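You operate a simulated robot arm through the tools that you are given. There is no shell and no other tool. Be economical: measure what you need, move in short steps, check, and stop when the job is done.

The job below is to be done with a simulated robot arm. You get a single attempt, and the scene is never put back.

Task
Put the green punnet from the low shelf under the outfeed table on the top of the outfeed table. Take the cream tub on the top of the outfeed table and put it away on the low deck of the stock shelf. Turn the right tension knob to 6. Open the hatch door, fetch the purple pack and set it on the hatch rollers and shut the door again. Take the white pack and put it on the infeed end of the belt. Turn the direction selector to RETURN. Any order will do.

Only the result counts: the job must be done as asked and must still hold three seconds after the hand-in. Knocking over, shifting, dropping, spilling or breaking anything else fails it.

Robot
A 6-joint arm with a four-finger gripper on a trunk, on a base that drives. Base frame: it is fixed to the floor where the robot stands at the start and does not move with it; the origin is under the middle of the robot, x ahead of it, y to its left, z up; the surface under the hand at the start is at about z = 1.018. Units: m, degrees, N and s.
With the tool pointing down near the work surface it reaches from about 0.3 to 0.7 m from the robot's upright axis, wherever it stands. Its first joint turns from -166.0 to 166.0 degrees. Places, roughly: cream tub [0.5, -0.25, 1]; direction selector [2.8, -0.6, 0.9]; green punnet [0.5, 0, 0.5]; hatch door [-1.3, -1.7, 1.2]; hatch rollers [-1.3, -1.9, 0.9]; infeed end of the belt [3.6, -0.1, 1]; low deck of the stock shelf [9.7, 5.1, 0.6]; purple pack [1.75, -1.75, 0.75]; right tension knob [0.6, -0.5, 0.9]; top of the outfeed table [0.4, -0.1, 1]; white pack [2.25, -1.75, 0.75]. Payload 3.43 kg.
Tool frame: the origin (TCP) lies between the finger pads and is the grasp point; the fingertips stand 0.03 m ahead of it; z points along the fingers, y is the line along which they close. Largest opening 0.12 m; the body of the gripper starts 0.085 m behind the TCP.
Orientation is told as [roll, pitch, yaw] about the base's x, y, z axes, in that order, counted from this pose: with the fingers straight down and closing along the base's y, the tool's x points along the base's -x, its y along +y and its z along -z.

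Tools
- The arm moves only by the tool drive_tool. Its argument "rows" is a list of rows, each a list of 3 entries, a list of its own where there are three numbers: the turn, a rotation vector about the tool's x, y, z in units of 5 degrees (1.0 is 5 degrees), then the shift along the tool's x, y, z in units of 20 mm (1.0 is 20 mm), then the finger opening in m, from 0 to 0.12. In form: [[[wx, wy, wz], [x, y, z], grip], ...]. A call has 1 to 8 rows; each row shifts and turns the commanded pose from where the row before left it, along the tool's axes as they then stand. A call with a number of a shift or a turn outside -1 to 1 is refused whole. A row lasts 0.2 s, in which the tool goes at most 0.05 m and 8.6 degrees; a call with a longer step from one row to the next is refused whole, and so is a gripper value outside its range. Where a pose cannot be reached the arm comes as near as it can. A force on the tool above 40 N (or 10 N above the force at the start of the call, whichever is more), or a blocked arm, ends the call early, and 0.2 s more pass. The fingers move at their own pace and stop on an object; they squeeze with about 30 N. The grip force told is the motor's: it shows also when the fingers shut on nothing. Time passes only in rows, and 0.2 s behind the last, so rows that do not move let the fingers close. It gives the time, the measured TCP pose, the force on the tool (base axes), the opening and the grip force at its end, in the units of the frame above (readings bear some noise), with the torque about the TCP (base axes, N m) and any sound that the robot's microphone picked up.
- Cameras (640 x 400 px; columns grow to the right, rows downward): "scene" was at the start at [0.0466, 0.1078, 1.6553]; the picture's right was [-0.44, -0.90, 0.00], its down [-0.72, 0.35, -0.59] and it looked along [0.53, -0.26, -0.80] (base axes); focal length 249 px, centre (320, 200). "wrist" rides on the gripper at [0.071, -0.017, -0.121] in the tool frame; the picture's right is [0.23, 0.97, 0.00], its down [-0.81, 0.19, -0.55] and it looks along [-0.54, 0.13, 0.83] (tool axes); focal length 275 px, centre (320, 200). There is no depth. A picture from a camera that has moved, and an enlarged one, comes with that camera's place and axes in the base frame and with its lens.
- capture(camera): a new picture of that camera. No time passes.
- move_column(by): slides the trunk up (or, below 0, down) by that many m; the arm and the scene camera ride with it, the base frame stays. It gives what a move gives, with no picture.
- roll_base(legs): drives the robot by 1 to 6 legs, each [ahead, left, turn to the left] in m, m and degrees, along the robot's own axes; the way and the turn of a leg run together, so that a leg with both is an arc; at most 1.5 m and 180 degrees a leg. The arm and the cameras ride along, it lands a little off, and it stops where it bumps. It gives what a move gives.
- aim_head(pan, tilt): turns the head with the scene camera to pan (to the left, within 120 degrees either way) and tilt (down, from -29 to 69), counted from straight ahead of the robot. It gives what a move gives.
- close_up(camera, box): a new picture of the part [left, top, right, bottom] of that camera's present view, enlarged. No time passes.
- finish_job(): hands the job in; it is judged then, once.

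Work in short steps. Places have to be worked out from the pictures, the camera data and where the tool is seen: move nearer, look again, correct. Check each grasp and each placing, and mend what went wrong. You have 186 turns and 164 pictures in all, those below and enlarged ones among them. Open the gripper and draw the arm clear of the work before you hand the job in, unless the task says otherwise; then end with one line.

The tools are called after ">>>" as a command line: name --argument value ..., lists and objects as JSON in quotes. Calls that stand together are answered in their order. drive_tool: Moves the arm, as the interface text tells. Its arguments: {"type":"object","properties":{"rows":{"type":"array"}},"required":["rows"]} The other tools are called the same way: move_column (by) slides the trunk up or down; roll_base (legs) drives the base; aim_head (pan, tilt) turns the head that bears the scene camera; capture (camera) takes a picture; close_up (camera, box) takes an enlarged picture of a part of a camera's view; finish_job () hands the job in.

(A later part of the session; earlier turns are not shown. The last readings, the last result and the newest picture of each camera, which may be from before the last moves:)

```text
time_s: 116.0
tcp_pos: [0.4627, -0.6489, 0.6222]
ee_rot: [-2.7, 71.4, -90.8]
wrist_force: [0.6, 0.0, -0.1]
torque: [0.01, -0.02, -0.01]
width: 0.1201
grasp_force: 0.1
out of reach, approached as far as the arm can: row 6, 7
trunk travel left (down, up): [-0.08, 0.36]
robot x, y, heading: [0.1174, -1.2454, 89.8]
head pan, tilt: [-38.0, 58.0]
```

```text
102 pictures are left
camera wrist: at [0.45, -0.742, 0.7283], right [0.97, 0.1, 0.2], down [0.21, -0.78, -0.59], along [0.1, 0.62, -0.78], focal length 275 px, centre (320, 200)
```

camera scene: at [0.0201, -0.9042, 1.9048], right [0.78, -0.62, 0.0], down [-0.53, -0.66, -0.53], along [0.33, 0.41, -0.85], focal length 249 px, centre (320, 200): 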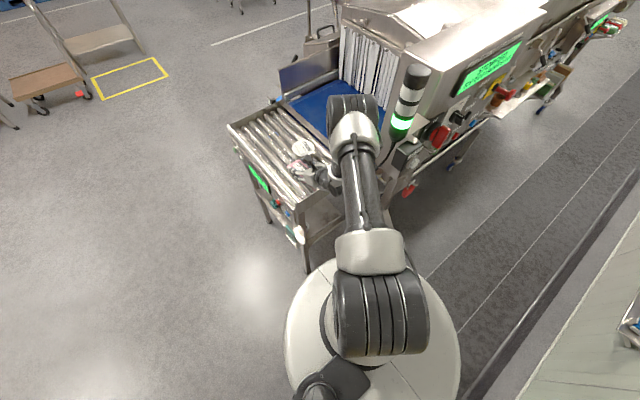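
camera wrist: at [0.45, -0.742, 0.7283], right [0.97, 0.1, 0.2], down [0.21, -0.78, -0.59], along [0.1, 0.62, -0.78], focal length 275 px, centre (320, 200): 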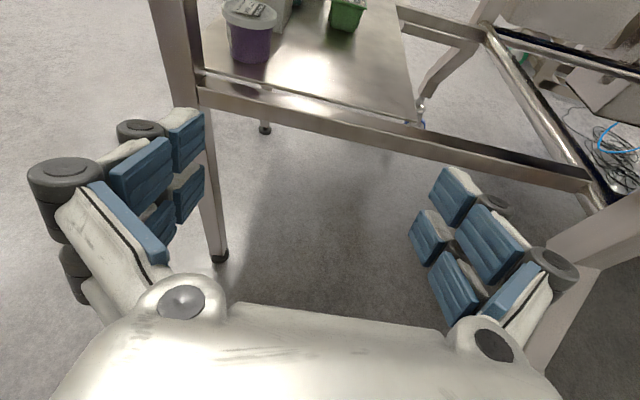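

I lower 5.5 cm and advance 0.38 m in stages with the fingers straddling x 0.40–0.52.

>>> move_column --by -0.05

>>> roll_base --legs '[[0.37, 0, 0]]'

>>> capture --camera "wrist"

```text
time_s: 116.9
tcp_pos: [0.4621, -0.6498, 0.5711]
ee_rot: [-2.6, 71.2, -90.7]
wrist_force: [0.9, -0.4, -0.2]
torque: [0.02, 0.01, 0.01]
width: 0.12
grasp_force: 0.0
trunk travel left (down, up): [-0.03, 0.41]
robot x, y, heading: [0.1175, -1.2344, 89.6]
head pan, tilt: [-38.0, 58.0]
```

```text
time_s: 119.3
tcp_pos: [0.4595, -0.276, 0.5706]
ee_rot: [-2.6, 71.4, -90.3]
wrist_force: [0.1, 0.3, 0.6]
torque: [-0.02, -0.01, -0.01]
width: 0.1202
grasp_force: 0.2
trunk travel left (down, up): [-0.03, 0.41]
robot x, y, heading: [0.1144, -0.8746, 89.9]
head pan, tilt: [-38.0, 58.0]
```

```text
101 pictures are left
camera wrist: at [0.4475, -0.3692, 0.6781], right [0.97, 0.11, 0.2], down [0.21, -0.78, -0.59], along [0.09, 0.62, -0.78], focal length 275 px, centre (320, 200)
```

wrist: 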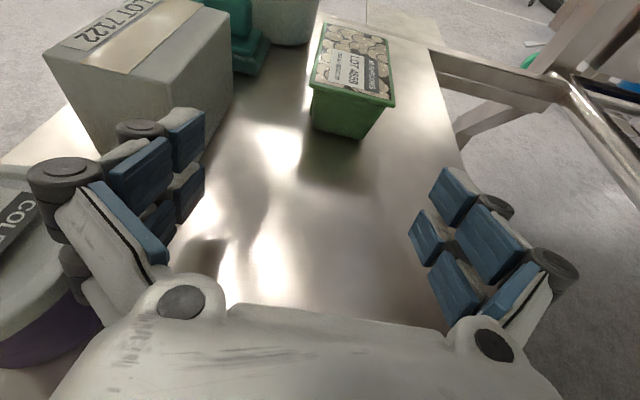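

The left finger runs close to the LOT 7122 box, so I shift the base 2 cm right, then advance 0.10 m.

>>> roll_base --legs '[[0, -0.022, 0]]'

>>> roll_base --legs '[[0.1, 0, 0]]'

>>> capture --camera "wrist"

```text
time_s: 120.1
tcp_pos: [0.4793, -0.2759, 0.572]
ee_rot: [-2.6, 71.3, -90.4]
wrist_force: [-0.7, 0.8, 0.9]
torque: [0.02, 0.03, 0.01]
width: 0.1197
grasp_force: 0.1
trunk travel left (down, up): [-0.03, 0.41]
robot x, y, heading: [0.1364, -0.8716, 89.8]
head pan, tilt: [-38.0, 58.0]
```

```text
time_s: 121.2
tcp_pos: [0.4815, -0.1769, 0.5733]
ee_rot: [-2.6, 71.2, -90.5]
wrist_force: [-0.5, -0.1, 0.5]
torque: [0.0, -0.01, -0.01]
width: 0.1199
grasp_force: 0.0
trunk travel left (down, up): [-0.03, 0.41]
robot x, y, heading: [0.1376, -0.7716, 90.1]
head pan, tilt: [-38.0, 58.0]
```

```text
100 pictures are left
camera wrist: at [0.4694, -0.2701, 0.6781], right [0.97, 0.11, 0.2], down [0.21, -0.78, -0.59], along [0.09, 0.62, -0.78], focal length 275 px, centre (320, 200)
```

wrist: 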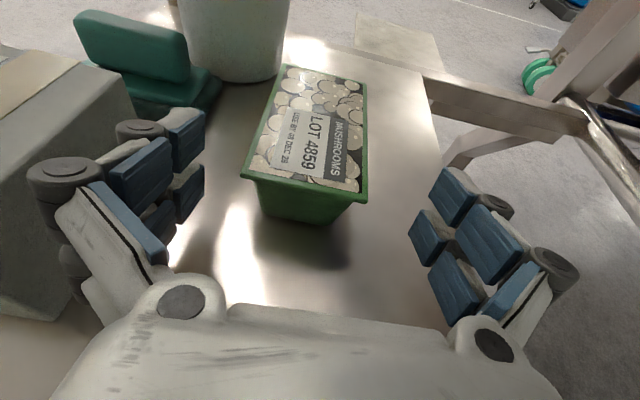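

Free so far and well aligned. I advance 3 cm more and lower 2.6 cm by the trunk.

>>> roll_base --legs '[[0.035, 0, 0]]'

>>> move_column --by -0.027

>>> capture --camera "wrist"

```text
time_s: 122.1
tcp_pos: [0.4823, -0.1418, 0.572]
ee_rot: [-2.7, 71.3, -90.4]
wrist_force: [-0.1, 0.0, -0.3]
torque: [0.0, 0.0, 0.02]
width: 0.1199
grasp_force: 0.2
trunk travel left (down, up): [-0.03, 0.41]
robot x, y, heading: [0.1364, -0.733, 90.2]
head pan, tilt: [-38.0, 58.0]
```

```text
time_s: 122.8
tcp_pos: [0.4826, -0.1414, 0.5468]
ee_rot: [-2.1, 71.5, -90.0]
wrist_force: [1.1, -0.8, 7.9]
torque: [0.02, -0.52, -0.04]
width: 0.1201
grasp_force: 0.2
trunk travel left (down, up): [-0.003, 0.437]
robot x, y, heading: [0.1354, -0.7392, 90.0]
head pan, tilt: [-38.0, 58.0]
```

```text
99 pictures are left
camera wrist: at [0.4702, -0.2346, 0.6529], right [0.97, 0.11, 0.21], down [0.21, -0.77, -0.6], along [0.1, 0.62, -0.78], focal length 275 px, centre (320, 200)
```

wrist: 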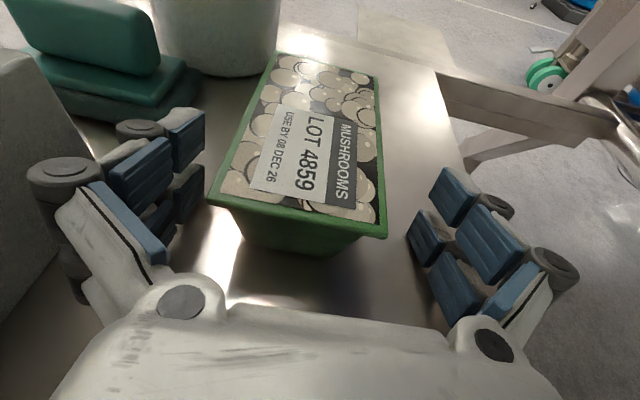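

A finger just touches the shelf; I raise 3 mm and close, then lift 4 cm.

>>> move_column --by 0.004

>>> drive_tool --rows '[[[0, 0, 0], [0, 0, 0], 0.09], [[0, 0, 0], [0, 0, 0], 0.07], [[0, 0, 0], [0, 0, 0], 0.05], [[0, 0, 0], [0, 0, 0], 0.03], [[0, 0, 0], [0, 0, 0], 0.03], [[0, 0, 0], [0, 0, 0], 0.03]]'

>>> move_column --by 0.035

>>> capture --camera "wrist"

```text
time_s: 123.4
tcp_pos: [0.4814, -0.1425, 0.5475]
ee_rot: [-3.1, 71.2, -90.8]
wrist_force: [-0.5, -0.1, 0.1]
torque: [0.0, 0.0, -0.02]
width: 0.1197
grasp_force: 0.1
trunk travel left (down, up): [-0.007, 0.433]
robot x, y, heading: [0.1371, -0.7359, 89.8]
head pan, tilt: [-38.0, 58.0]
```

```text
time_s: 124.8
tcp_pos: [0.4817, -0.1414, 0.553]
ee_rot: [-2.1, 71.6, -90.1]
wrist_force: [8.7, -1.0, 18.7]
torque: [0.33, -0.8, -0.19]
width: 0.0674
grasp_force: 29.7
trunk travel left (down, up): [-0.007, 0.433]
robot x, y, heading: [0.1383, -0.7363, 89.9]
head pan, tilt: [-38.0, 58.0]
```

```text
time_s: 125.5
tcp_pos: [0.4813, -0.1424, 0.5834]
ee_rot: [-2.8, 71.2, -90.6]
wrist_force: [0.0, 0.7, -1.3]
torque: [-0.04, 0.0, -0.03]
width: 0.0669
grasp_force: 29.8
trunk travel left (down, up): [-0.042, 0.398]
robot x, y, heading: [0.1372, -0.7379, 90.1]
head pan, tilt: [-38.0, 58.0]
```

```text
98 pictures are left
camera wrist: at [0.469, -0.2356, 0.69], right [0.97, 0.11, 0.2], down [0.21, -0.78, -0.59], along [0.09, 0.62, -0.78], focal length 275 px, centre (320, 200)
```

wrist: 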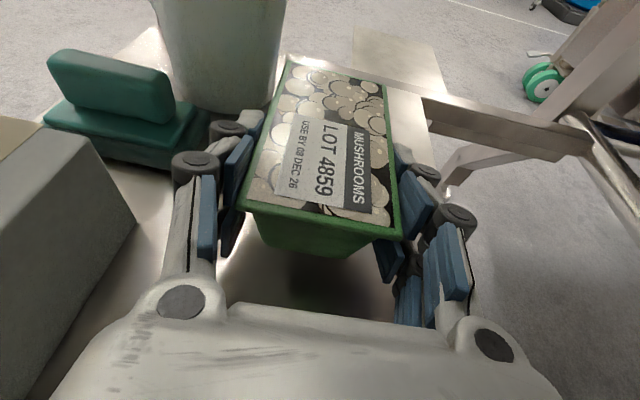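

The punnet is lifted with the gripper. I pull straight out and move left, then raise.

>>> roll_base --legs '[[-0.2, 0, 0]]'

>>> capture --camera "wrist"

>>> roll_base --legs '[[-0.32, 0, 0], [0, 0.13, 0]]'

>>> move_column --by 0.39

```text
time_s: 127.1
tcp_pos: [0.4792, -0.3406, 0.5843]
ee_rot: [-2.7, 71.3, -90.4]
wrist_force: [0.1, 0.5, -1.6]
torque: [-0.05, -0.01, 0.01]
width: 0.0671
grasp_force: 30.1
trunk travel left (down, up): [-0.042, 0.398]
robot x, y, heading: [0.1403, -0.9365, 90.1]
head pan, tilt: [-38.0, 58.0]
```

```text
97 pictures are left
camera wrist: at [0.4689, -0.433, 0.6903], right [0.97, 0.11, 0.2], down [0.21, -0.78, -0.59], along [0.09, 0.62, -0.78], focal length 275 px, centre (320, 200)
```

wrist: 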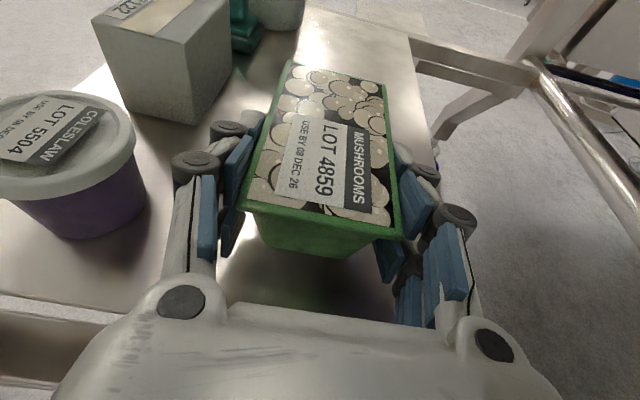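

```text
time_s: 130.2
tcp_pos: [0.3511, -0.6615, 0.5843]
ee_rot: [-2.7, 71.3, -90.6]
wrist_force: [-0.2, -0.4, -0.4]
torque: [-0.07, -0.04, 0.0]
width: 0.0668
grasp_force: 30.0
trunk travel left (down, up): [-0.042, 0.398]
robot x, y, heading: [0.0052, -1.2515, 90.1]
head pan, tilt: [-38.0, 58.0]
```

```text
time_s: 133.9
tcp_pos: [0.3514, -0.6622, 0.9732]
ee_rot: [-2.7, 71.3, -90.7]
wrist_force: [0.3, -0.6, -0.8]
torque: [-0.06, -0.01, -0.01]
width: 0.0669
grasp_force: 29.6
trunk travel left (down, up): [-0.432, 0.008]
robot x, y, heading: [0.0038, -1.2549, 90.3]
head pan, tilt: [-38.0, 58.0]
```

I raise the arm 15 cm, then drive round to the front of the table, where I can set the punnet down on the free left part of the rollers.

>>> drive_tool --rows '[[[0, 0, 0], [1, 0, -0.338], 0.03], [[0, 0, 0], [1, 0, -0.338], 0.03], [[0, 0, 0], [1, 0, -0.338], 0.03], [[0, 0, 0], [1, 0, -0.338], 0.03], [[0, 0, 0], [1, 0, -0.338], 0.03], [[0, 0, 0], [1, 0, -0.338], 0.03], [[0, 0, 0], [1, 0, -0.338], 0.03]]'

>>> roll_base --legs '[[0, 0.9, 0], [1.3, 0, 0], [0, 0, -90]]'

>>> capture --camera "scene"

>>> capture --camera "wrist"

```text
time_s: 135.5
tcp_pos: [0.3545, -0.6627, 1.1224]
ee_rot: [-2.7, 71.3, -90.6]
wrist_force: [-0.6, -0.4, -1.5]
torque: [0.01, 0.02, -0.01]
width: 0.0669
grasp_force: 29.6
trunk travel left (down, up): [-0.432, 0.008]
robot x, y, heading: [0.0064, -1.2553, 89.9]
head pan, tilt: [-38.0, 58.0]
```

```text
time_s: 150.2
tcp_pos: [-0.2806, -0.3066, 1.1237]
ee_rot: [-2.7, 71.4, 178.3]
wrist_force: [-0.9, 0.6, -1.4]
torque: [-0.02, 0.04, -0.02]
width: 0.0671
grasp_force: 29.7
trunk travel left (down, up): [-0.432, 0.008]
robot x, y, heading: [-0.8733, 0.0561, -1.2]
head pan, tilt: [-38.0, 58.0]
```

```text
96 pictures are left
camera scene: at [-0.8311, 0.1507, 1.9068], right [-0.63, -0.78, 0.0], down [-0.66, 0.53, -0.53], along [0.41, -0.33, -0.85], focal length 249 px, centre (320, 200)
```

scene: 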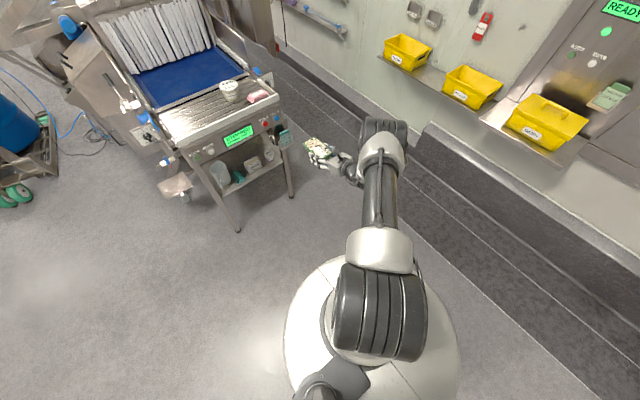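

```text
95 pictures are left
camera wrist: at [-0.3722, -0.2923, 1.2292], right [0.09, -0.97, 0.2], down [-0.78, -0.2, -0.59], along [0.62, -0.11, -0.78], focal length 275 px, centre (320, 200)
```

wrist: 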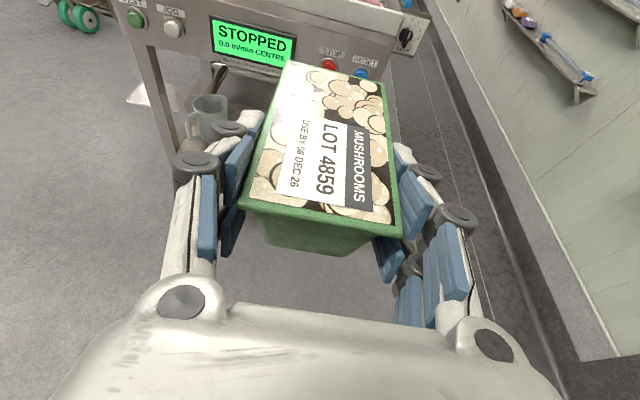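

Now I shift left 0.25 and advance so the punnet is over the left part of the rollers.

>>> roll_base --legs '[[0, 0.25, 1.2], [0.64, 0, 0]]'

>>> capture --camera "wrist"

>>> capture --camera "scene"

```text
time_s: 155.2
tcp_pos: [0.3664, -0.032, 1.1228]
ee_rot: [-2.6, 71.2, -179.9]
wrist_force: [-0.8, -0.4, -1.1]
torque: [-0.01, 0.06, 0.04]
width: 0.0671
grasp_force: 29.6
trunk travel left (down, up): [-0.432, 0.008]
robot x, y, heading: [-0.2308, 0.3104, 0.6]
head pan, tilt: [-38.0, 58.0]
```

```text
94 pictures are left
camera wrist: at [0.2746, -0.0219, 1.229], right [0.12, -0.97, 0.2], down [-0.77, -0.22, -0.59], along [0.62, -0.09, -0.78], focal length 275 px, centre (320, 200)
```

wrist: 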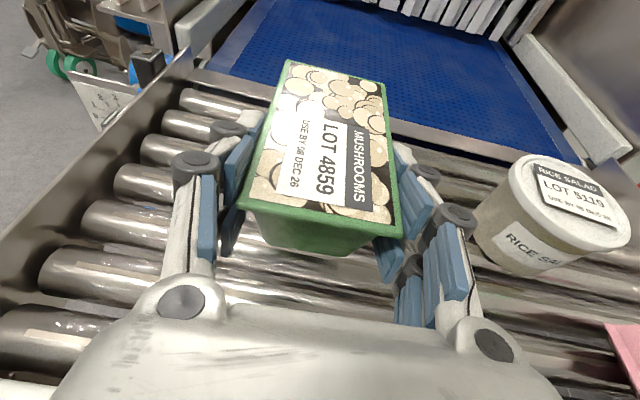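

```text
93 pictures are left
camera scene: at [-0.1971, 0.4073, 1.9068], right [-0.61, -0.8, 0.0], down [-0.67, 0.51, -0.53], along [0.42, -0.32, -0.85], focal length 249 px, centre (320, 200)
```

scene: 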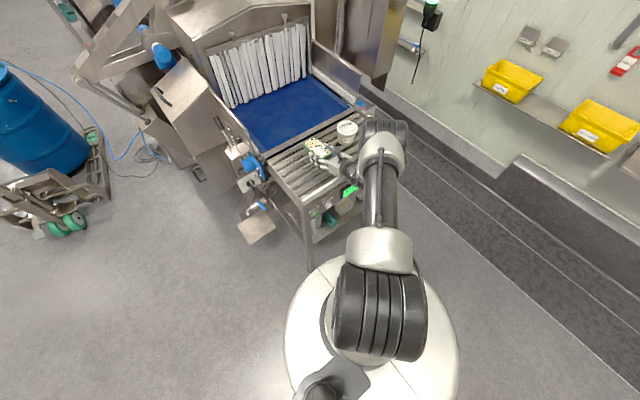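

I go 8 cm further so the palm clears the front bar, then lower.

>>> roll_base --legs '[[0.08, 0, 0]]'

>>> move_column --by -0.055

>>> capture --camera "wrist"

```text
time_s: 156.2
tcp_pos: [0.4472, -0.0302, 1.1228]
ee_rot: [-2.7, 71.2, -179.8]
wrist_force: [0.9, 0.1, -1.4]
torque: [-0.03, 0.05, -0.03]
width: 0.0671
grasp_force: 30.0
trunk travel left (down, up): [-0.432, 0.008]
robot x, y, heading: [-0.1498, 0.308, 1.0]
head pan, tilt: [-38.0, 58.0]
```

```text
time_s: 157.2
tcp_pos: [0.4471, -0.0296, 1.0677]
ee_rot: [-2.5, 71.2, -179.9]
wrist_force: [0.3, 1.3, -2.0]
torque: [-0.02, 0.05, -0.02]
width: 0.0668
grasp_force: 30.1
trunk travel left (down, up): [-0.377, 0.063]
robot x, y, heading: [-0.1538, 0.3122, 0.7]
head pan, tilt: [-38.0, 58.0]
```

```text
92 pictures are left
camera wrist: at [0.355, -0.0199, 1.1742], right [0.12, -0.97, 0.2], down [-0.77, -0.22, -0.59], along [0.62, -0.09, -0.78], focal length 275 px, centre (320, 200)
```

wrist: 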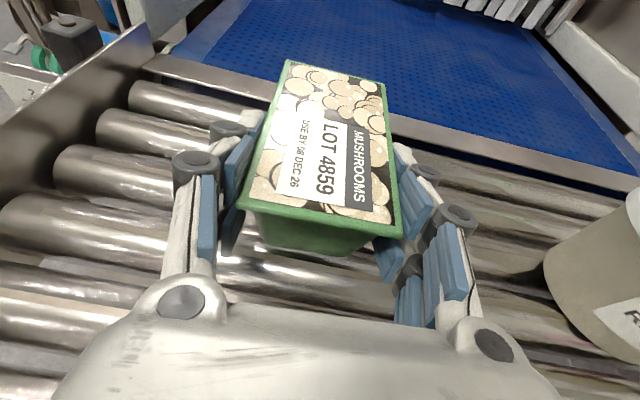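

>>> move_column --by -0.009

>>> move_column --by -0.005

```text
time_s: 157.8
tcp_pos: [0.4473, -0.0289, 1.059]
ee_rot: [-2.7, 71.3, -179.8]
wrist_force: [0.0, 0.2, -2.3]
torque: [0.01, 0.04, 0.02]
width: 0.0669
grasp_force: 29.7
trunk travel left (down, up): [-0.368, 0.072]
robot x, y, heading: [-0.151, 0.3116, 1.0]
head pan, tilt: [-38.0, 58.0]
```

```text
time_s: 158.3
tcp_pos: [0.4466, -0.0305, 1.0545]
ee_rot: [-2.8, 71.2, -179.8]
wrist_force: [0.6, -0.4, -1.3]
torque: [-0.01, 0.05, 0.01]
width: 0.067
grasp_force: 29.9
trunk travel left (down, up): [-0.363, 0.077]
robot x, y, heading: [-0.151, 0.3086, 0.8]
head pan, tilt: [-38.0, 58.0]
```

Not yet in contact; I lower in small steps.

>>> move_column --by -0.004

>>> move_column --by -0.004

>>> capture --camera "wrist"

```text
time_s: 158.8
tcp_pos: [0.4468, -0.0304, 1.0502]
ee_rot: [-2.6, 71.3, -179.8]
wrist_force: [-0.3, 0.2, 0.0]
torque: [-0.03, -0.13, 0.03]
width: 0.0672
grasp_force: 30.0
trunk travel left (down, up): [-0.359, 0.081]
robot x, y, heading: [-0.1534, 0.3124, 0.8]
head pan, tilt: [-38.0, 58.0]
```

```text
time_s: 159.4
tcp_pos: [0.4466, -0.0299, 1.0495]
ee_rot: [-2.0, 71.8, -179.2]
wrist_force: [-1.8, 2.3, 15.2]
torque: [-0.13, -0.44, 0.06]
width: 0.067
grasp_force: 30.1
trunk travel left (down, up): [-0.355, 0.085]
robot x, y, heading: [-0.1533, 0.3105, 0.7]
head pan, tilt: [-38.0, 58.0]
```

```text
91 pictures are left
camera wrist: at [0.354, -0.0196, 1.1552], right [0.12, -0.97, 0.21], down [-0.77, -0.22, -0.6], along [0.63, -0.09, -0.77], focal length 275 px, centre (320, 200)
```

wrist: 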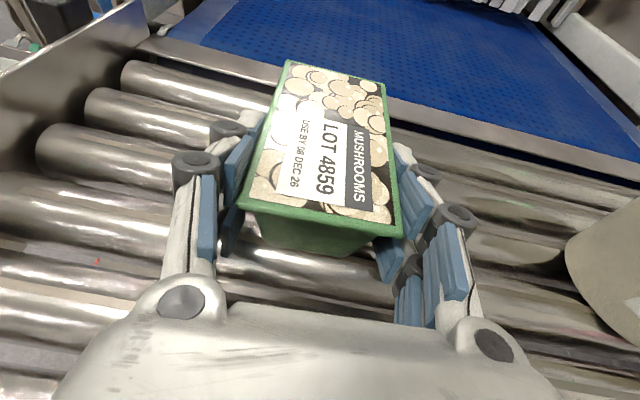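

Seated. I open fully and rise, then look.

>>> drive_tool --rows '[[[0, 0, 0], [0.1, 0, 0], 0.075], [[0, 0, 0], [0, 0, 0], 0.09], [[0, 0, 0], [0, 0, 0], 0.11], [[0, 0, 0], [0, 0, 0], 0.12], [[0, 0, 0], [0, 0, 0], 0.12]]'

>>> move_column --by 0.08

>>> capture --camera "wrist"

```text
time_s: 160.6
tcp_pos: [0.4454, -0.0292, 1.0467]
ee_rot: [-2.9, 71.2, 180.1]
wrist_force: [0.5, -0.3, -0.1]
torque: [0.0, -0.01, 0.01]
width: 0.1195
grasp_force: 0.0
trunk travel left (down, up): [-0.355, 0.085]
robot x, y, heading: [-0.1523, 0.3126, 0.7]
head pan, tilt: [-38.0, 58.0]
```

```text
time_s: 161.7
tcp_pos: [0.446, -0.0298, 1.1274]
ee_rot: [-2.6, 71.3, -179.9]
wrist_force: [0.3, -0.2, 0.1]
torque: [-0.02, 0.02, 0.02]
width: 0.1198
grasp_force: 0.1
trunk travel left (down, up): [-0.435, 0.005]
robot x, y, heading: [-0.1545, 0.3113, 0.9]
head pan, tilt: [-38.0, 58.0]
```

```text
90 pictures are left
camera wrist: at [0.355, -0.0197, 1.234], right [0.12, -0.97, 0.2], down [-0.77, -0.22, -0.59], along [0.62, -0.09, -0.78], focal length 275 px, centre (320, 200)
```

wrist: 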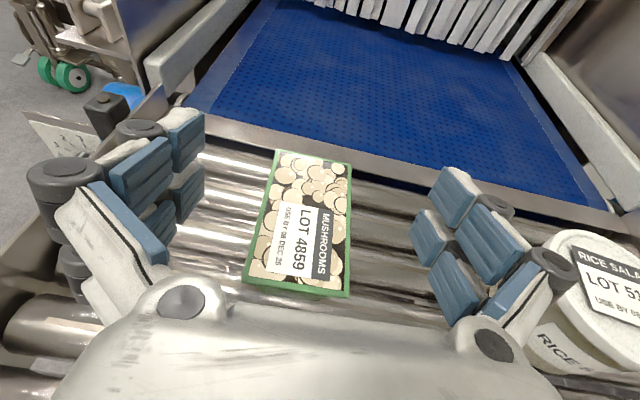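

Punnet is set upright on the table. Now back round to the right side to return the pink pack.

>>> roll_base --legs '[[-0.72, 0, -0.9], [0, 0, 90], [-1.5, 0, 0], [0, -0.87, 0]]'

>>> capture --camera "wrist"

```text
time_s: 180.6
tcp_pos: [0.335, -0.6165, 1.1267]
ee_rot: [-2.8, 71.4, -91.7]
wrist_force: [0.4, -0.1, -0.4]
torque: [0.04, 0.01, 0.02]
width: 0.1202
grasp_force: 0.1
trunk travel left (down, up): [-0.435, 0.005]
robot x, y, heading: [-0.0276, -1.1989, 88.9]
head pan, tilt: [-38.0, 58.0]
```

```text
89 pictures are left
camera wrist: at [0.3205, -0.7075, 1.2343], right [0.98, 0.09, 0.2], down [0.19, -0.78, -0.59], along [0.11, 0.62, -0.78], focal length 275 px, centre (320, 200)
```

wrist: 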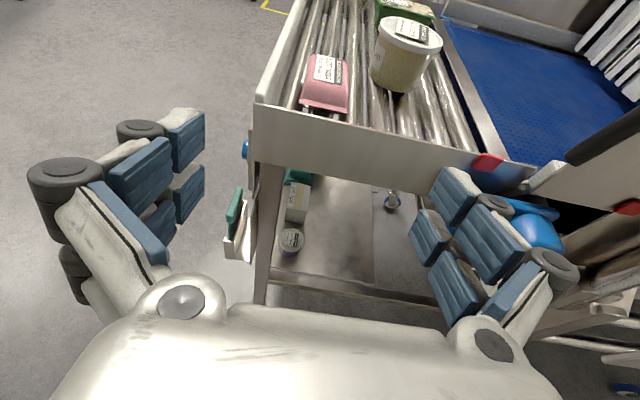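

I set the opening to 0.085 (front bar clearance) and advance over the pink pack.

>>> roll_base --legs '[[0.265, 0, 1]]'

>>> drive_tool --rows '[[[0, 0, 0], [0, 0, 0], 0.085], [[0, 0, 0], [0, 0, 0], 0.085]]'

>>> capture --camera "wrist"

```text
time_s: 182.5
tcp_pos: [0.3218, -0.3437, 1.1278]
ee_rot: [-2.6, 71.2, -90.3]
wrist_force: [-0.1, -0.1, 0.1]
torque: [0.01, 0.02, -0.02]
width: 0.1203
grasp_force: 0.1
trunk travel left (down, up): [-0.435, 0.005]
robot x, y, heading: [-0.0207, -0.9385, 90.1]
head pan, tilt: [-38.0, 58.0]
```

```text
time_s: 183.1
tcp_pos: [0.322, -0.3444, 1.1266]
ee_rot: [-2.7, 71.2, -90.4]
wrist_force: [0.4, -0.7, 0.0]
torque: [-0.02, -0.01, -0.02]
width: 0.0851
grasp_force: 0.1
trunk travel left (down, up): [-0.435, 0.005]
robot x, y, heading: [-0.0251, -0.9368, 90.3]
head pan, tilt: [-38.0, 58.0]
```

```text
88 pictures are left
camera wrist: at [0.3102, -0.4359, 1.2341], right [0.97, 0.11, 0.2], down [0.21, -0.78, -0.59], along [0.09, 0.62, -0.78], focal length 275 px, centre (320, 200)
```

wrist: 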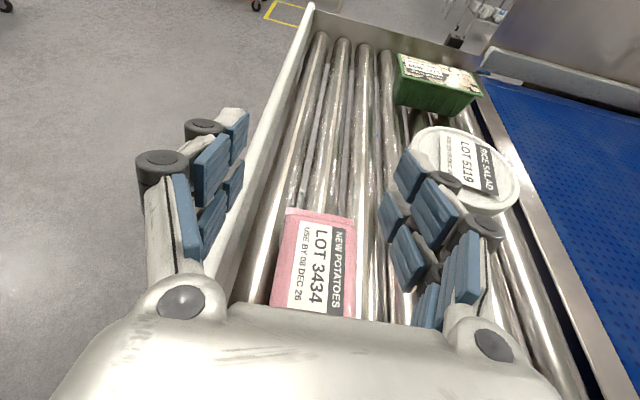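

I steepen the tilt back to ~60° (palm over the side rail), correct x by 1.4 cm, and lower.

>>> drive_tool --rows '[[[0, -1, 0], [0, 0.35, 0], 0.085], [[0, -1, 0], [0, 0.3, 0], 0.085], [[0, -0.3, 0.1], [0, 0, 0], 0.085]]'

>>> move_column --by -0.068

>>> capture --camera "wrist"

```text
time_s: 183.9
tcp_pos: [0.3355, -0.3428, 1.1279]
ee_rot: [-2.6, 59.8, -90.2]
wrist_force: [-0.3, 0.4, 0.1]
torque: [-0.02, 0.02, 0.03]
width: 0.0854
grasp_force: 0.0
trunk travel left (down, up): [-0.435, 0.005]
robot x, y, heading: [-0.019, -0.9379, 90.5]
head pan, tilt: [-38.0, 58.0]
```

```text
time_s: 185.0
tcp_pos: [0.3347, -0.344, 1.0595]
ee_rot: [-2.6, 59.8, -90.2]
wrist_force: [0.0, 0.5, -0.3]
torque: [-0.02, 0.0, 0.0]
width: 0.0849
grasp_force: 0.2
trunk travel left (down, up): [-0.367, 0.073]
robot x, y, heading: [-0.0238, -0.9379, 90.4]
head pan, tilt: [-38.0, 58.0]
```

```text
87 pictures are left
camera wrist: at [0.3235, -0.4132, 1.1825], right [0.97, 0.15, 0.18], down [0.21, -0.88, -0.43], along [0.09, 0.45, -0.89], focal length 275 px, centre (320, 200)
```

wrist: 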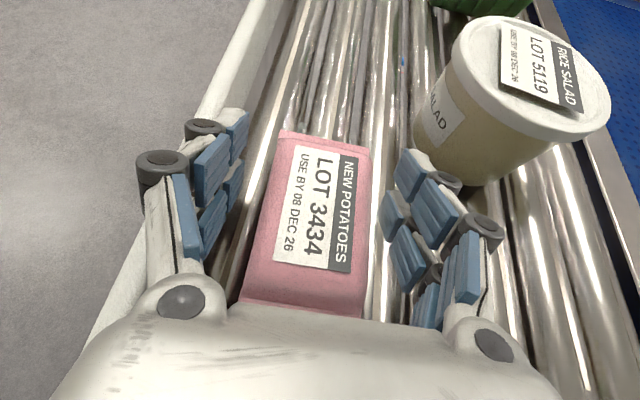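

Aligned. Lower 6 mm, close, and lift.

>>> move_column --by -0.005

>>> drive_tool --rows '[[[0, 0, 0], [0, 0, 0], 0.06], [[0, 0, 0], [0, 0, 0], 0.04], [[0, 0, 0], [0, 0, 0], 0.03], [[0, 0, 0], [0, 0, 0], 0.03]]'

>>> move_column --by 0.065

>>> capture --camera "wrist"

```text
time_s: 185.5
tcp_pos: [0.3339, -0.3447, 1.0543]
ee_rot: [-2.5, 59.8, -90.3]
wrist_force: [-0.8, 0.2, 0.0]
torque: [-0.02, 0.01, 0.01]
width: 0.0848
grasp_force: 0.1
trunk travel left (down, up): [-0.362, 0.078]
robot x, y, heading: [-0.0208, -0.936, 90.3]
head pan, tilt: [-38.0, 58.0]
```

```text
time_s: 186.5
tcp_pos: [0.3353, -0.3433, 1.0541]
ee_rot: [-2.5, 59.7, -90.3]
wrist_force: [1.1, 1.1, 1.4]
torque: [-0.02, -0.09, 0.03]
width: 0.0576
grasp_force: 29.8
trunk travel left (down, up): [-0.362, 0.078]
robot x, y, heading: [-0.0256, -0.9395, 90.2]
head pan, tilt: [-38.0, 58.0]
```

```text
time_s: 187.6
tcp_pos: [0.3351, -0.3446, 1.1178]
ee_rot: [-2.6, 59.7, -90.3]
wrist_force: [-0.5, 0.4, -3.5]
torque: [0.02, -0.02, -0.01]
width: 0.0576
grasp_force: 30.3
trunk travel left (down, up): [-0.427, 0.013]
robot x, y, heading: [-0.0251, -0.9409, 90.8]
head pan, tilt: [-38.0, 58.0]
```

```text
86 pictures are left
camera wrist: at [0.3236, -0.413, 1.2417], right [0.97, 0.15, 0.18], down [0.21, -0.88, -0.43], along [0.09, 0.45, -0.89], focal length 275 px, centre (320, 200)
```

wrist: 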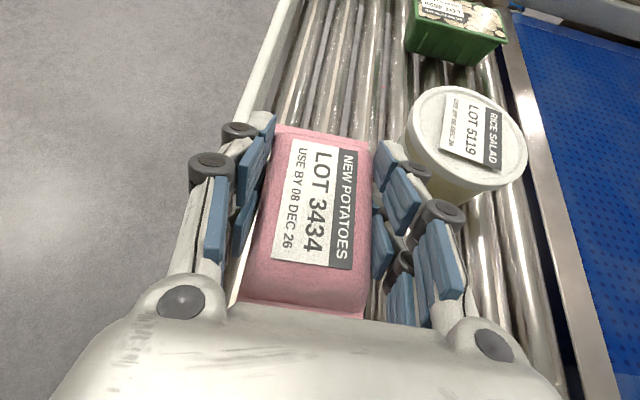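

Held. Reverse route: back out, lower, then right, to the shelf's side.

>>> roll_base --legs '[[-0.31, 0, -0.5]]'

>>> drive_tool --rows '[[[0, 0, 0], [-1, 0, 0.577], 0.03], [[0, 0, 0], [-1, 0, 0.577], 0.03], [[0, 0, 0], [-1, 0, 0.577], 0.03], [[0, 0, 0], [-1, 0, 0.577], 0.03], [[0, 0, 0], [-1, 0, 0.577], 0.03], [[0, 0, 0], [-1, 0, 0.577], 0.03]]'

>>> move_column --by -0.38

>>> roll_base --legs '[[0, -0.15, 0], [0.2, 0, 0]]'

>>> capture --camera "wrist"

```text
time_s: 189.7
tcp_pos: [0.3401, -0.6606, 1.12]
ee_rot: [-2.6, 59.7, -90.8]
wrist_force: [0.1, -0.6, -2.4]
torque: [0.02, -0.01, 0.0]
width: 0.058
grasp_force: 30.4
trunk travel left (down, up): [-0.427, 0.013]
robot x, y, heading: [-0.0241, -1.2544, 89.5]
head pan, tilt: [-38.0, 58.0]
```

```text
time_s: 191.1
tcp_pos: [0.3373, -0.6601, 0.9801]
ee_rot: [-2.5, 59.8, -90.7]
wrist_force: [1.2, -0.4, -1.7]
torque: [-0.01, 0.05, 0.04]
width: 0.0577
grasp_force: 30.3
trunk travel left (down, up): [-0.427, 0.013]
robot x, y, heading: [-0.0273, -1.2505, 89.9]
head pan, tilt: [-38.0, 58.0]
```

```text
time_s: 194.8
tcp_pos: [0.3386, -0.6598, 0.6017]
ee_rot: [-2.6, 59.8, -90.8]
wrist_force: [0.7, 0.6, -3.1]
torque: [0.02, 0.0, 0.01]
width: 0.0577
grasp_force: 30.0
trunk travel left (down, up): [-0.047, 0.393]
robot x, y, heading: [-0.0247, -1.2549, 89.7]
head pan, tilt: [-38.0, 58.0]
```

```text
time_s: 197.3
tcp_pos: [0.4832, -0.4585, 0.6002]
ee_rot: [-2.6, 59.7, -90.5]
wrist_force: [0.1, 0.6, -2.2]
torque: [0.04, 0.03, 0.03]
width: 0.0579
grasp_force: 30.3
trunk travel left (down, up): [-0.047, 0.393]
robot x, y, heading: [0.1236, -1.0505, 90.2]
head pan, tilt: [-38.0, 58.0]
```

```text
85 pictures are left
camera wrist: at [0.4709, -0.5265, 0.7232], right [0.97, 0.15, 0.18], down [0.21, -0.88, -0.43], along [0.09, 0.45, -0.89], focal length 275 px, centre (320, 200)
```

wrist: 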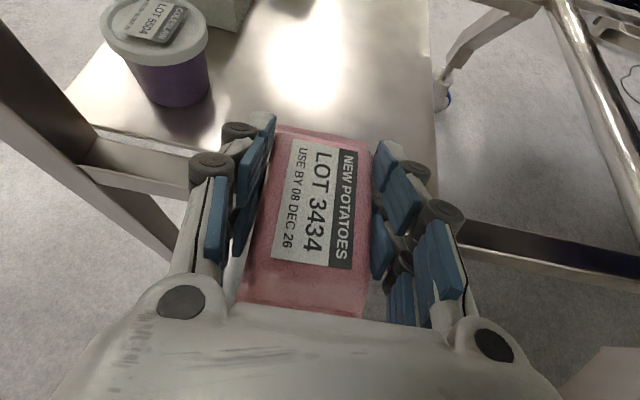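

Advance 0.185 m to bring the pack over its original place, then lower.

>>> roll_base --legs '[[0.185, 0, 0]]'

>>> capture --camera "wrist"

>>> move_column --by -0.043

```text
time_s: 198.8
tcp_pos: [0.481, -0.2738, 0.6005]
ee_rot: [-2.7, 59.7, -90.4]
wrist_force: [0.1, 0.2, -2.9]
torque: [0.01, 0.0, 0.02]
width: 0.0581
grasp_force: 30.1
trunk travel left (down, up): [-0.047, 0.393]
robot x, y, heading: [0.1264, -0.8711, 90.0]
head pan, tilt: [-38.0, 58.0]
```

```text
84 pictures are left
camera wrist: at [0.4693, -0.3435, 0.7231], right [0.97, 0.15, 0.18], down [0.21, -0.88, -0.43], along [0.09, 0.45, -0.89], focal length 275 px, centre (320, 200)
```

wrist: 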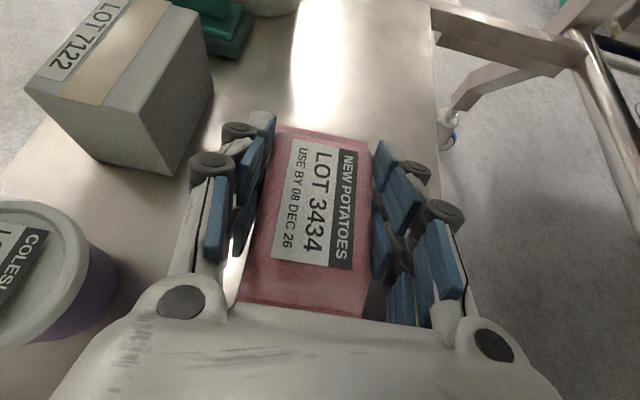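

```text
time_s: 199.7
tcp_pos: [0.4829, -0.2737, 0.5577]
ee_rot: [-2.6, 59.8, -90.3]
wrist_force: [0.5, 1.3, -1.0]
torque: [-0.14, 0.0, 0.03]
width: 0.0577
grasp_force: 29.4
trunk travel left (down, up): [-0.004, 0.436]
robot x, y, heading: [0.1233, -0.8646, 90.2]
head pan, tilt: [-38.0, 58.0]
```

Nearly touching; I lower the last millimetres, open to 0.10 and rise.

>>> move_column --by -0.004

>>> drive_tool --rows '[[[0, 0, 0], [0, 0, 0], 0.075], [[0, 0, 0], [0, 0, 0], 0.09], [[0, 0, 0], [0, 0, 0], 0.095]]'

>>> move_column --by 0.06

>>> capture --camera "wrist"

```text
time_s: 200.2
tcp_pos: [0.4807, -0.2734, 0.5577]
ee_rot: [-2.4, 60.2, -90.2]
wrist_force: [-2.0, -3.7, 18.3]
torque: [0.26, -0.37, 0.06]
width: 0.0576
grasp_force: 30.2
trunk travel left (down, up): [0.0, 0.44]
robot x, y, heading: [0.1242, -0.869, 90.4]
head pan, tilt: [-38.0, 58.0]
```

```text
time_s: 201.0
tcp_pos: [0.4806, -0.2764, 0.5509]
ee_rot: [-2.8, 59.6, -90.6]
wrist_force: [-0.4, 0.3, 1.5]
torque: [0.04, -0.03, 0.04]
width: 0.0961
grasp_force: 0.1
trunk travel left (down, up): [0.0, 0.44]
robot x, y, heading: [0.1218, -0.871, 90.0]
head pan, tilt: [-38.0, 58.0]
```

```text
time_s: 202.0
tcp_pos: [0.4807, -0.2742, 0.6129]
ee_rot: [-2.7, 59.7, -90.4]
wrist_force: [0.2, -0.3, -0.3]
torque: [-0.01, -0.03, 0.0]
width: 0.0953
grasp_force: 0.2
trunk travel left (down, up): [-0.06, 0.38]
robot x, y, heading: [0.1261, -0.8687, 90.2]
head pan, tilt: [-38.0, 58.0]
```

```text
83 pictures are left
camera wrist: at [0.4692, -0.3438, 0.736], right [0.97, 0.15, 0.18], down [0.21, -0.88, -0.43], along [0.09, 0.45, -0.89], focal length 275 px, centre (320, 200)
```

wrist: 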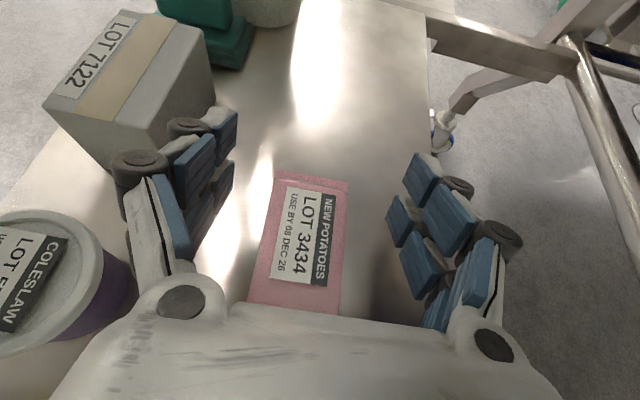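

Pink is back within ~5 mm of its original place. Next, the right tension knob: I back out and drive to the front, facing +x, to view the dial.

>>> roll_base --legs '[[-0.4, 0, 0], [0, 0.95, 0], [1.0, 0, 0], [0, 0, -90]]'

>>> move_column --by 0.25

>>> aim_head --pan -10 --tilt 35

>>> capture --camera "scene"

>>> capture --camera "wrist"

```text
time_s: 207.2
tcp_pos: [-0.0377, -0.6268, 0.6008]
ee_rot: [-3.1, 58.6, -91.5]
wrist_force: [0.5, 1.4, 2.5]
torque: [-0.27, -0.01, 0.02]
width: 0.0952
grasp_force: 0.0
trunk travel left (down, up): [-0.06, 0.38]
robot x, y, heading: [-0.407, -1.2179, 89.6]
head pan, tilt: [-38.0, 58.0]
stopped in leg 2: the robot was blocked; the commanded pose is now the measured one
```

```text
time_s: 209.8
tcp_pos: [-0.0423, -0.6509, 0.8589]
ee_rot: [-3.1, 59.3, -91.5]
wrist_force: [-0.1, 1.5, -0.5]
torque: [0.03, -0.03, -0.01]
width: 0.0951
grasp_force: 0.0
trunk travel left (down, up): [-0.31, 0.13]
robot x, y, heading: [-0.4025, -1.2386, 89.4]
head pan, tilt: [-38.0, 58.0]
```

```text
time_s: 210.7
tcp_pos: [-0.0417, -0.6504, 0.8597]
ee_rot: [-3.2, 59.3, -91.5]
wrist_force: [0.2, 1.1, -0.3]
torque: [0.0, 0.0, 0.04]
width: 0.0949
grasp_force: 0.1
trunk travel left (down, up): [-0.31, 0.13]
robot x, y, heading: [-0.4029, -1.2385, 89.6]
head pan, tilt: [-10.0, 35.0]
```

```text
82 pictures are left
camera scene: at [-0.5264, -1.1691, 1.8166], right [0.98, -0.18, 0.0], down [-0.1, -0.56, -0.82], along [0.15, 0.81, -0.57], focal length 249 px, centre (320, 200)
```

scene: 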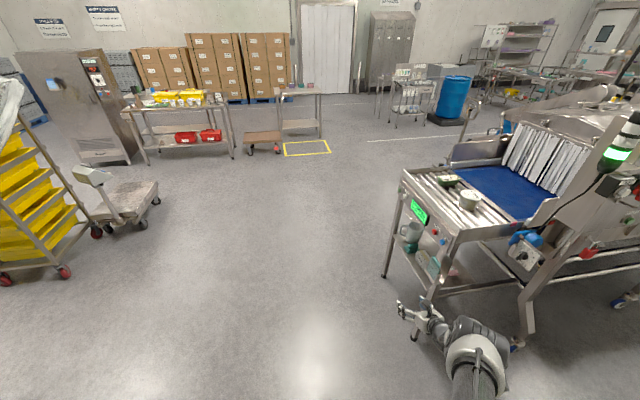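

```text
81 pictures are left
camera wrist: at [-0.0535, -0.7185, 0.9824], right [0.98, 0.14, 0.17], down [0.2, -0.89, -0.42], along [0.09, 0.44, -0.89], focal length 275 px, centre (320, 200)
```

wrist: 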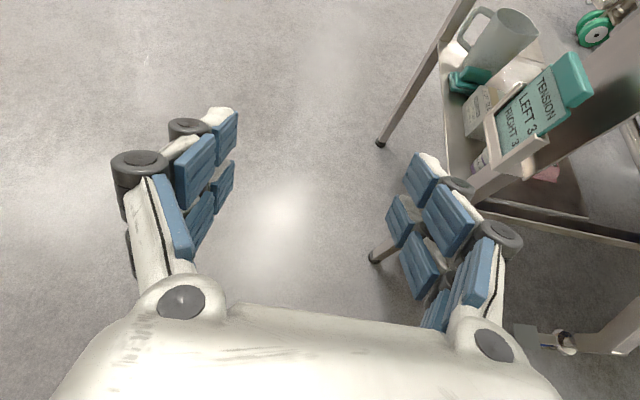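

The base met the wall plinth near the hatch, no harm. I move ahead (+y) first, then left and turn to face +x.

>>> roll_base --legs '[[0.45, 0, 0], [0, 0.55, 0], [0.6, 0, 0], [0, 0, -90]]'

>>> capture --camera "scene"

>>> capture --camera "wrist"

```text
time_s: 223.0
tcp_pos: [-0.3482, -0.5429, 0.8585]
ee_rot: [-3.0, 59.3, 178.1]
wrist_force: [0.2, -0.4, 0.0]
torque: [0.01, -0.02, -0.01]
width: 0.0947
grasp_force: 0.0
trunk travel left (down, up): [-0.31, 0.13]
robot x, y, heading: [-0.9331, -0.1788, -0.9]
head pan, tilt: [-10.0, 35.0]
```

```text
80 pictures are left
camera scene: at [-0.8629, -0.053, 1.8167], right [-0.19, -0.98, 0.0], down [-0.56, 0.11, -0.82], along [0.8, -0.15, -0.57], focal length 249 px, centre (320, 200)
```

scene: 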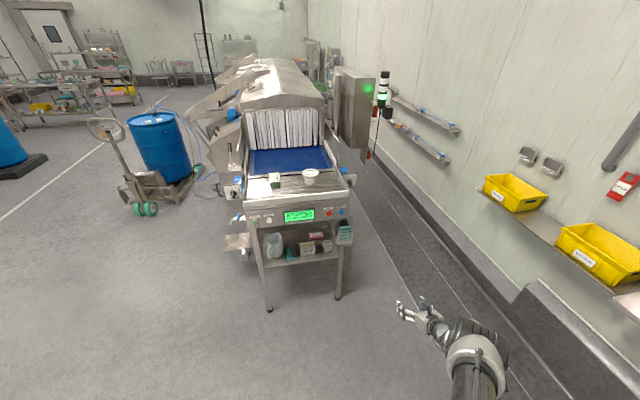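

```text
79 pictures are left
camera wrist: at [-0.4158, -0.5309, 0.9825], right [0.13, -0.98, 0.17], down [-0.89, -0.19, -0.42], along [0.44, -0.1, -0.89], focal length 275 px, centre (320, 200)
```

wrist: 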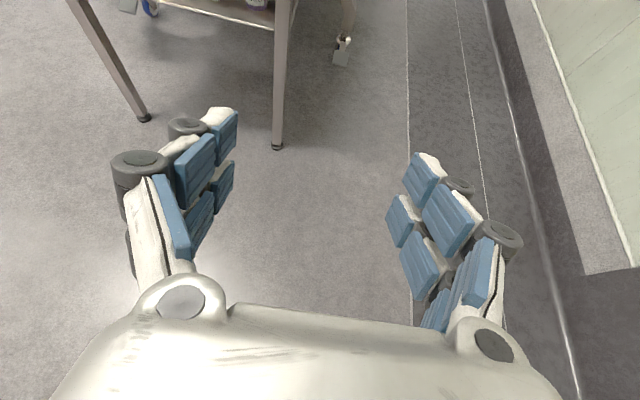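

>>> close_up --camera "scene" --box '[315, 155, 375, 205]'

```text
8.00 times, centred on (345, 180) of scene
camera zoom: at [-0.8629, -0.053, 1.8167], right [-0.19, -0.98, 0.0], down [-0.56, 0.11, -0.82], along [0.8, -0.15, -0.57], focal length 1991 px, centre (120, 360)
```

zoom: 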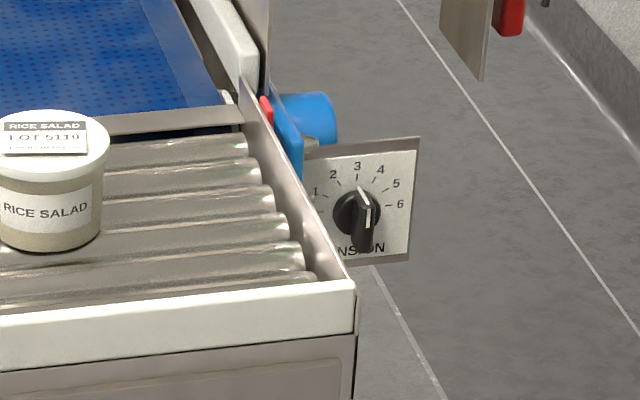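

The dial faces -x with the pointer at 3 (up); knob ≈(0.573,-0.541,0.925). I level the tool to point +x, raise it, and approach.

>>> drive_tool --rows '[[[0, 1, 0], [0, 0, 0], 0.07], [[0, 1, 0], [0, 0, 0], 0.07], [[0, 1, 0], [0, 0, 0], 0.07], [[0, 1, 0], [0, 0, 0], 0.07], [[0, 1, 0], [0, 0, 0], 0.07], [[0, 1, 0], [0, 0, 0], 0.07]]'

>>> move_column --by 0.067

>>> roll_base --legs '[[0.72, 0, 0.9]]'

>>> capture --camera "wrist"

```text
time_s: 224.4
tcp_pos: [-0.3667, -0.5199, 0.9092]
ee_rot: [-67.7, 88.3, 113.0]
wrist_force: [0.0, 0.8, 0.4]
torque: [0.01, 0.0, 0.0]
width: 0.07
grasp_force: 0.1
out of reach, approached as far as the arm can: row 3, 4, 5, 6
trunk travel left (down, up): [-0.31, 0.13]
robot x, y, heading: [-0.9345, -0.1779, -0.6]
head pan, tilt: [-10.0, 35.0]
```

```text
time_s: 225.4
tcp_pos: [-0.3658, -0.5203, 0.974]
ee_rot: [-64.2, 88.2, 116.5]
wrist_force: [0.2, 0.2, -0.5]
torque: [-0.01, -0.02, 0.01]
width: 0.0703
grasp_force: 0.1
trunk travel left (down, up): [-0.377, 0.063]
robot x, y, heading: [-0.9337, -0.1769, -0.8]
head pan, tilt: [-10.0, 35.0]
```

```text
time_s: 229.3
tcp_pos: [0.3471, -0.5251, 0.974]
ee_rot: [-64.1, 88.2, 117.0]
wrist_force: [0.3, -0.2, -0.4]
torque: [-0.01, -0.01, 0.03]
width: 0.0699
grasp_force: 0.1
trunk travel left (down, up): [-0.377, 0.063]
robot x, y, heading: [-0.2247, -0.187, -0.6]
head pan, tilt: [-10.0, 35.0]
```

```text
77 pictures are left
camera wrist: at [0.2268, -0.5132, 1.0475], right [0.02, -0.98, 0.2], down [-0.56, -0.18, -0.81], along [0.83, -0.1, -0.55], focal length 275 px, centre (320, 200)
```

wrist: 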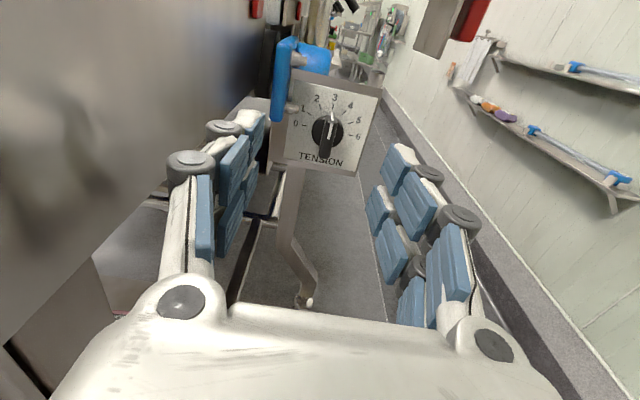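

The dial is face-on: 0 left, 3 up, 6 right (so +90°). I align: y -0.544, z 0.921, and advance 0.14 m.

>>> drive_tool --rows '[[[0, 0, 0], [-0.7, 0.25, 0], 0.07], [[0, 0, 0], [-0.7, 0.25, 0], 0.07], [[0, 0, 0], [-0.65, 0.25, 0], 0.07], [[0, 0, 0], [-0.6, 0.2, 0], 0.07]]'

>>> roll_base --legs '[[0.14, 0, 0]]'

>>> capture --camera "wrist"

```text
time_s: 230.3
tcp_pos: [0.3474, -0.5253, 0.9739]
ee_rot: [-64.7, 88.3, 116.4]
wrist_force: [0.6, 0.6, 0.8]
torque: [0.0, 0.01, 0.01]
width: 0.07
grasp_force: 0.1
out of reach, approached as far as the arm can: row 1, 2, 3, 4
trunk travel left (down, up): [-0.377, 0.063]
robot x, y, heading: [-0.222, -0.1864, -0.6]
head pan, tilt: [-10.0, 35.0]
```

```text
time_s: 231.7
tcp_pos: [0.4843, -0.5267, 0.973]
ee_rot: [-62.8, 88.2, 118.2]
wrist_force: [1.4, 0.5, 0.2]
torque: [-0.07, -0.02, -0.02]
width: 0.07
grasp_force: 0.1
trunk travel left (down, up): [-0.377, 0.063]
robot x, y, heading: [-0.0846, -0.1864, -0.2]
head pan, tilt: [-10.0, 35.0]
```

```text
76 pictures are left
camera wrist: at [0.3644, -0.5145, 1.0471], right [0.02, -0.98, 0.2], down [-0.56, -0.18, -0.81], along [0.83, -0.1, -0.55], focal length 275 px, centre (320, 200)
```

wrist: 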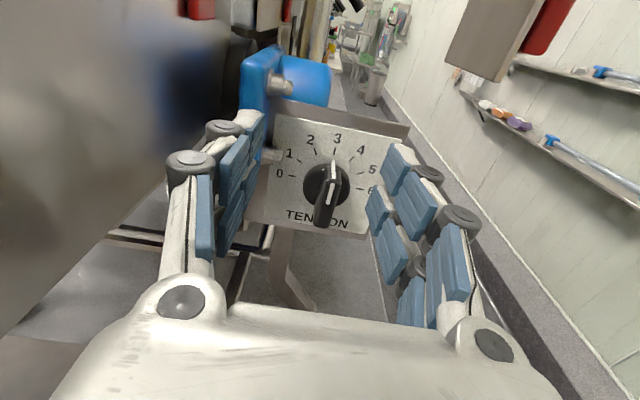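

The arm is at its downward reach limit since the trunk is high. I back off, lower the trunk 0.22 and raise the tool with the arm instead.

>>> roll_base --legs '[[-0.25, -0.018, 0]]'

>>> move_column --by -0.22

>>> drive_tool --rows '[[[0, 0, 0], [1, 0, 0], 0.07], [[0, 0, 0], [1, 0, 0], 0.07], [[0, 0, 0], [1, 0, 0], 0.07], [[0, 0, 0], [1, 0, 0], 0.07], [[0, 0, 0], [1, 0, 0], 0.07], [[0, 0, 0], [1, 0, 0], 0.07], [[0, 0, 0], [1, 0, 0], 0.07], [[0, 0, 0], [1, 0, 0], 0.07]]'

>>> capture --camera "wrist"

```text
time_s: 233.5
tcp_pos: [0.2382, -0.5424, 0.9737]
ee_rot: [-66.0, 88.4, 115.1]
wrist_force: [-0.6, -0.1, 0.4]
torque: [-0.02, -0.01, -0.01]
width: 0.0699
grasp_force: 0.1
trunk travel left (down, up): [-0.377, 0.063]
robot x, y, heading: [-0.3307, -0.1997, -0.8]
head pan, tilt: [-10.0, 35.0]
```

```text
time_s: 235.8
tcp_pos: [0.239, -0.5412, 0.7545]
ee_rot: [-65.0, 88.3, 116.2]
wrist_force: [0.2, -0.5, 0.6]
torque: [-0.03, 0.01, -0.04]
width: 0.0699
grasp_force: 0.0
trunk travel left (down, up): [-0.157, 0.283]
robot x, y, heading: [-0.3264, -0.2008, -0.6]
head pan, tilt: [-10.0, 35.0]
```

```text
time_s: 237.6
tcp_pos: [0.2405, -0.5468, 0.9147]
ee_rot: [-63.8, 88.2, 117.3]
wrist_force: [0.1, 0.1, -0.4]
torque: [0.03, -0.02, 0.0]
width: 0.0698
grasp_force: 0.1
trunk travel left (down, up): [-0.157, 0.283]
robot x, y, heading: [-0.329, -0.201, -0.6]
head pan, tilt: [-10.0, 35.0]
```

```text
75 pictures are left
camera wrist: at [0.1204, -0.5354, 0.9877], right [0.02, -0.98, 0.2], down [-0.56, -0.18, -0.81], along [0.83, -0.1, -0.55], focal length 275 px, centre (320, 200)
```

wrist: 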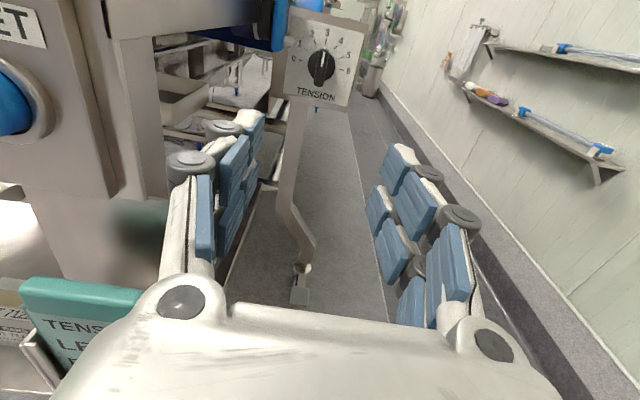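

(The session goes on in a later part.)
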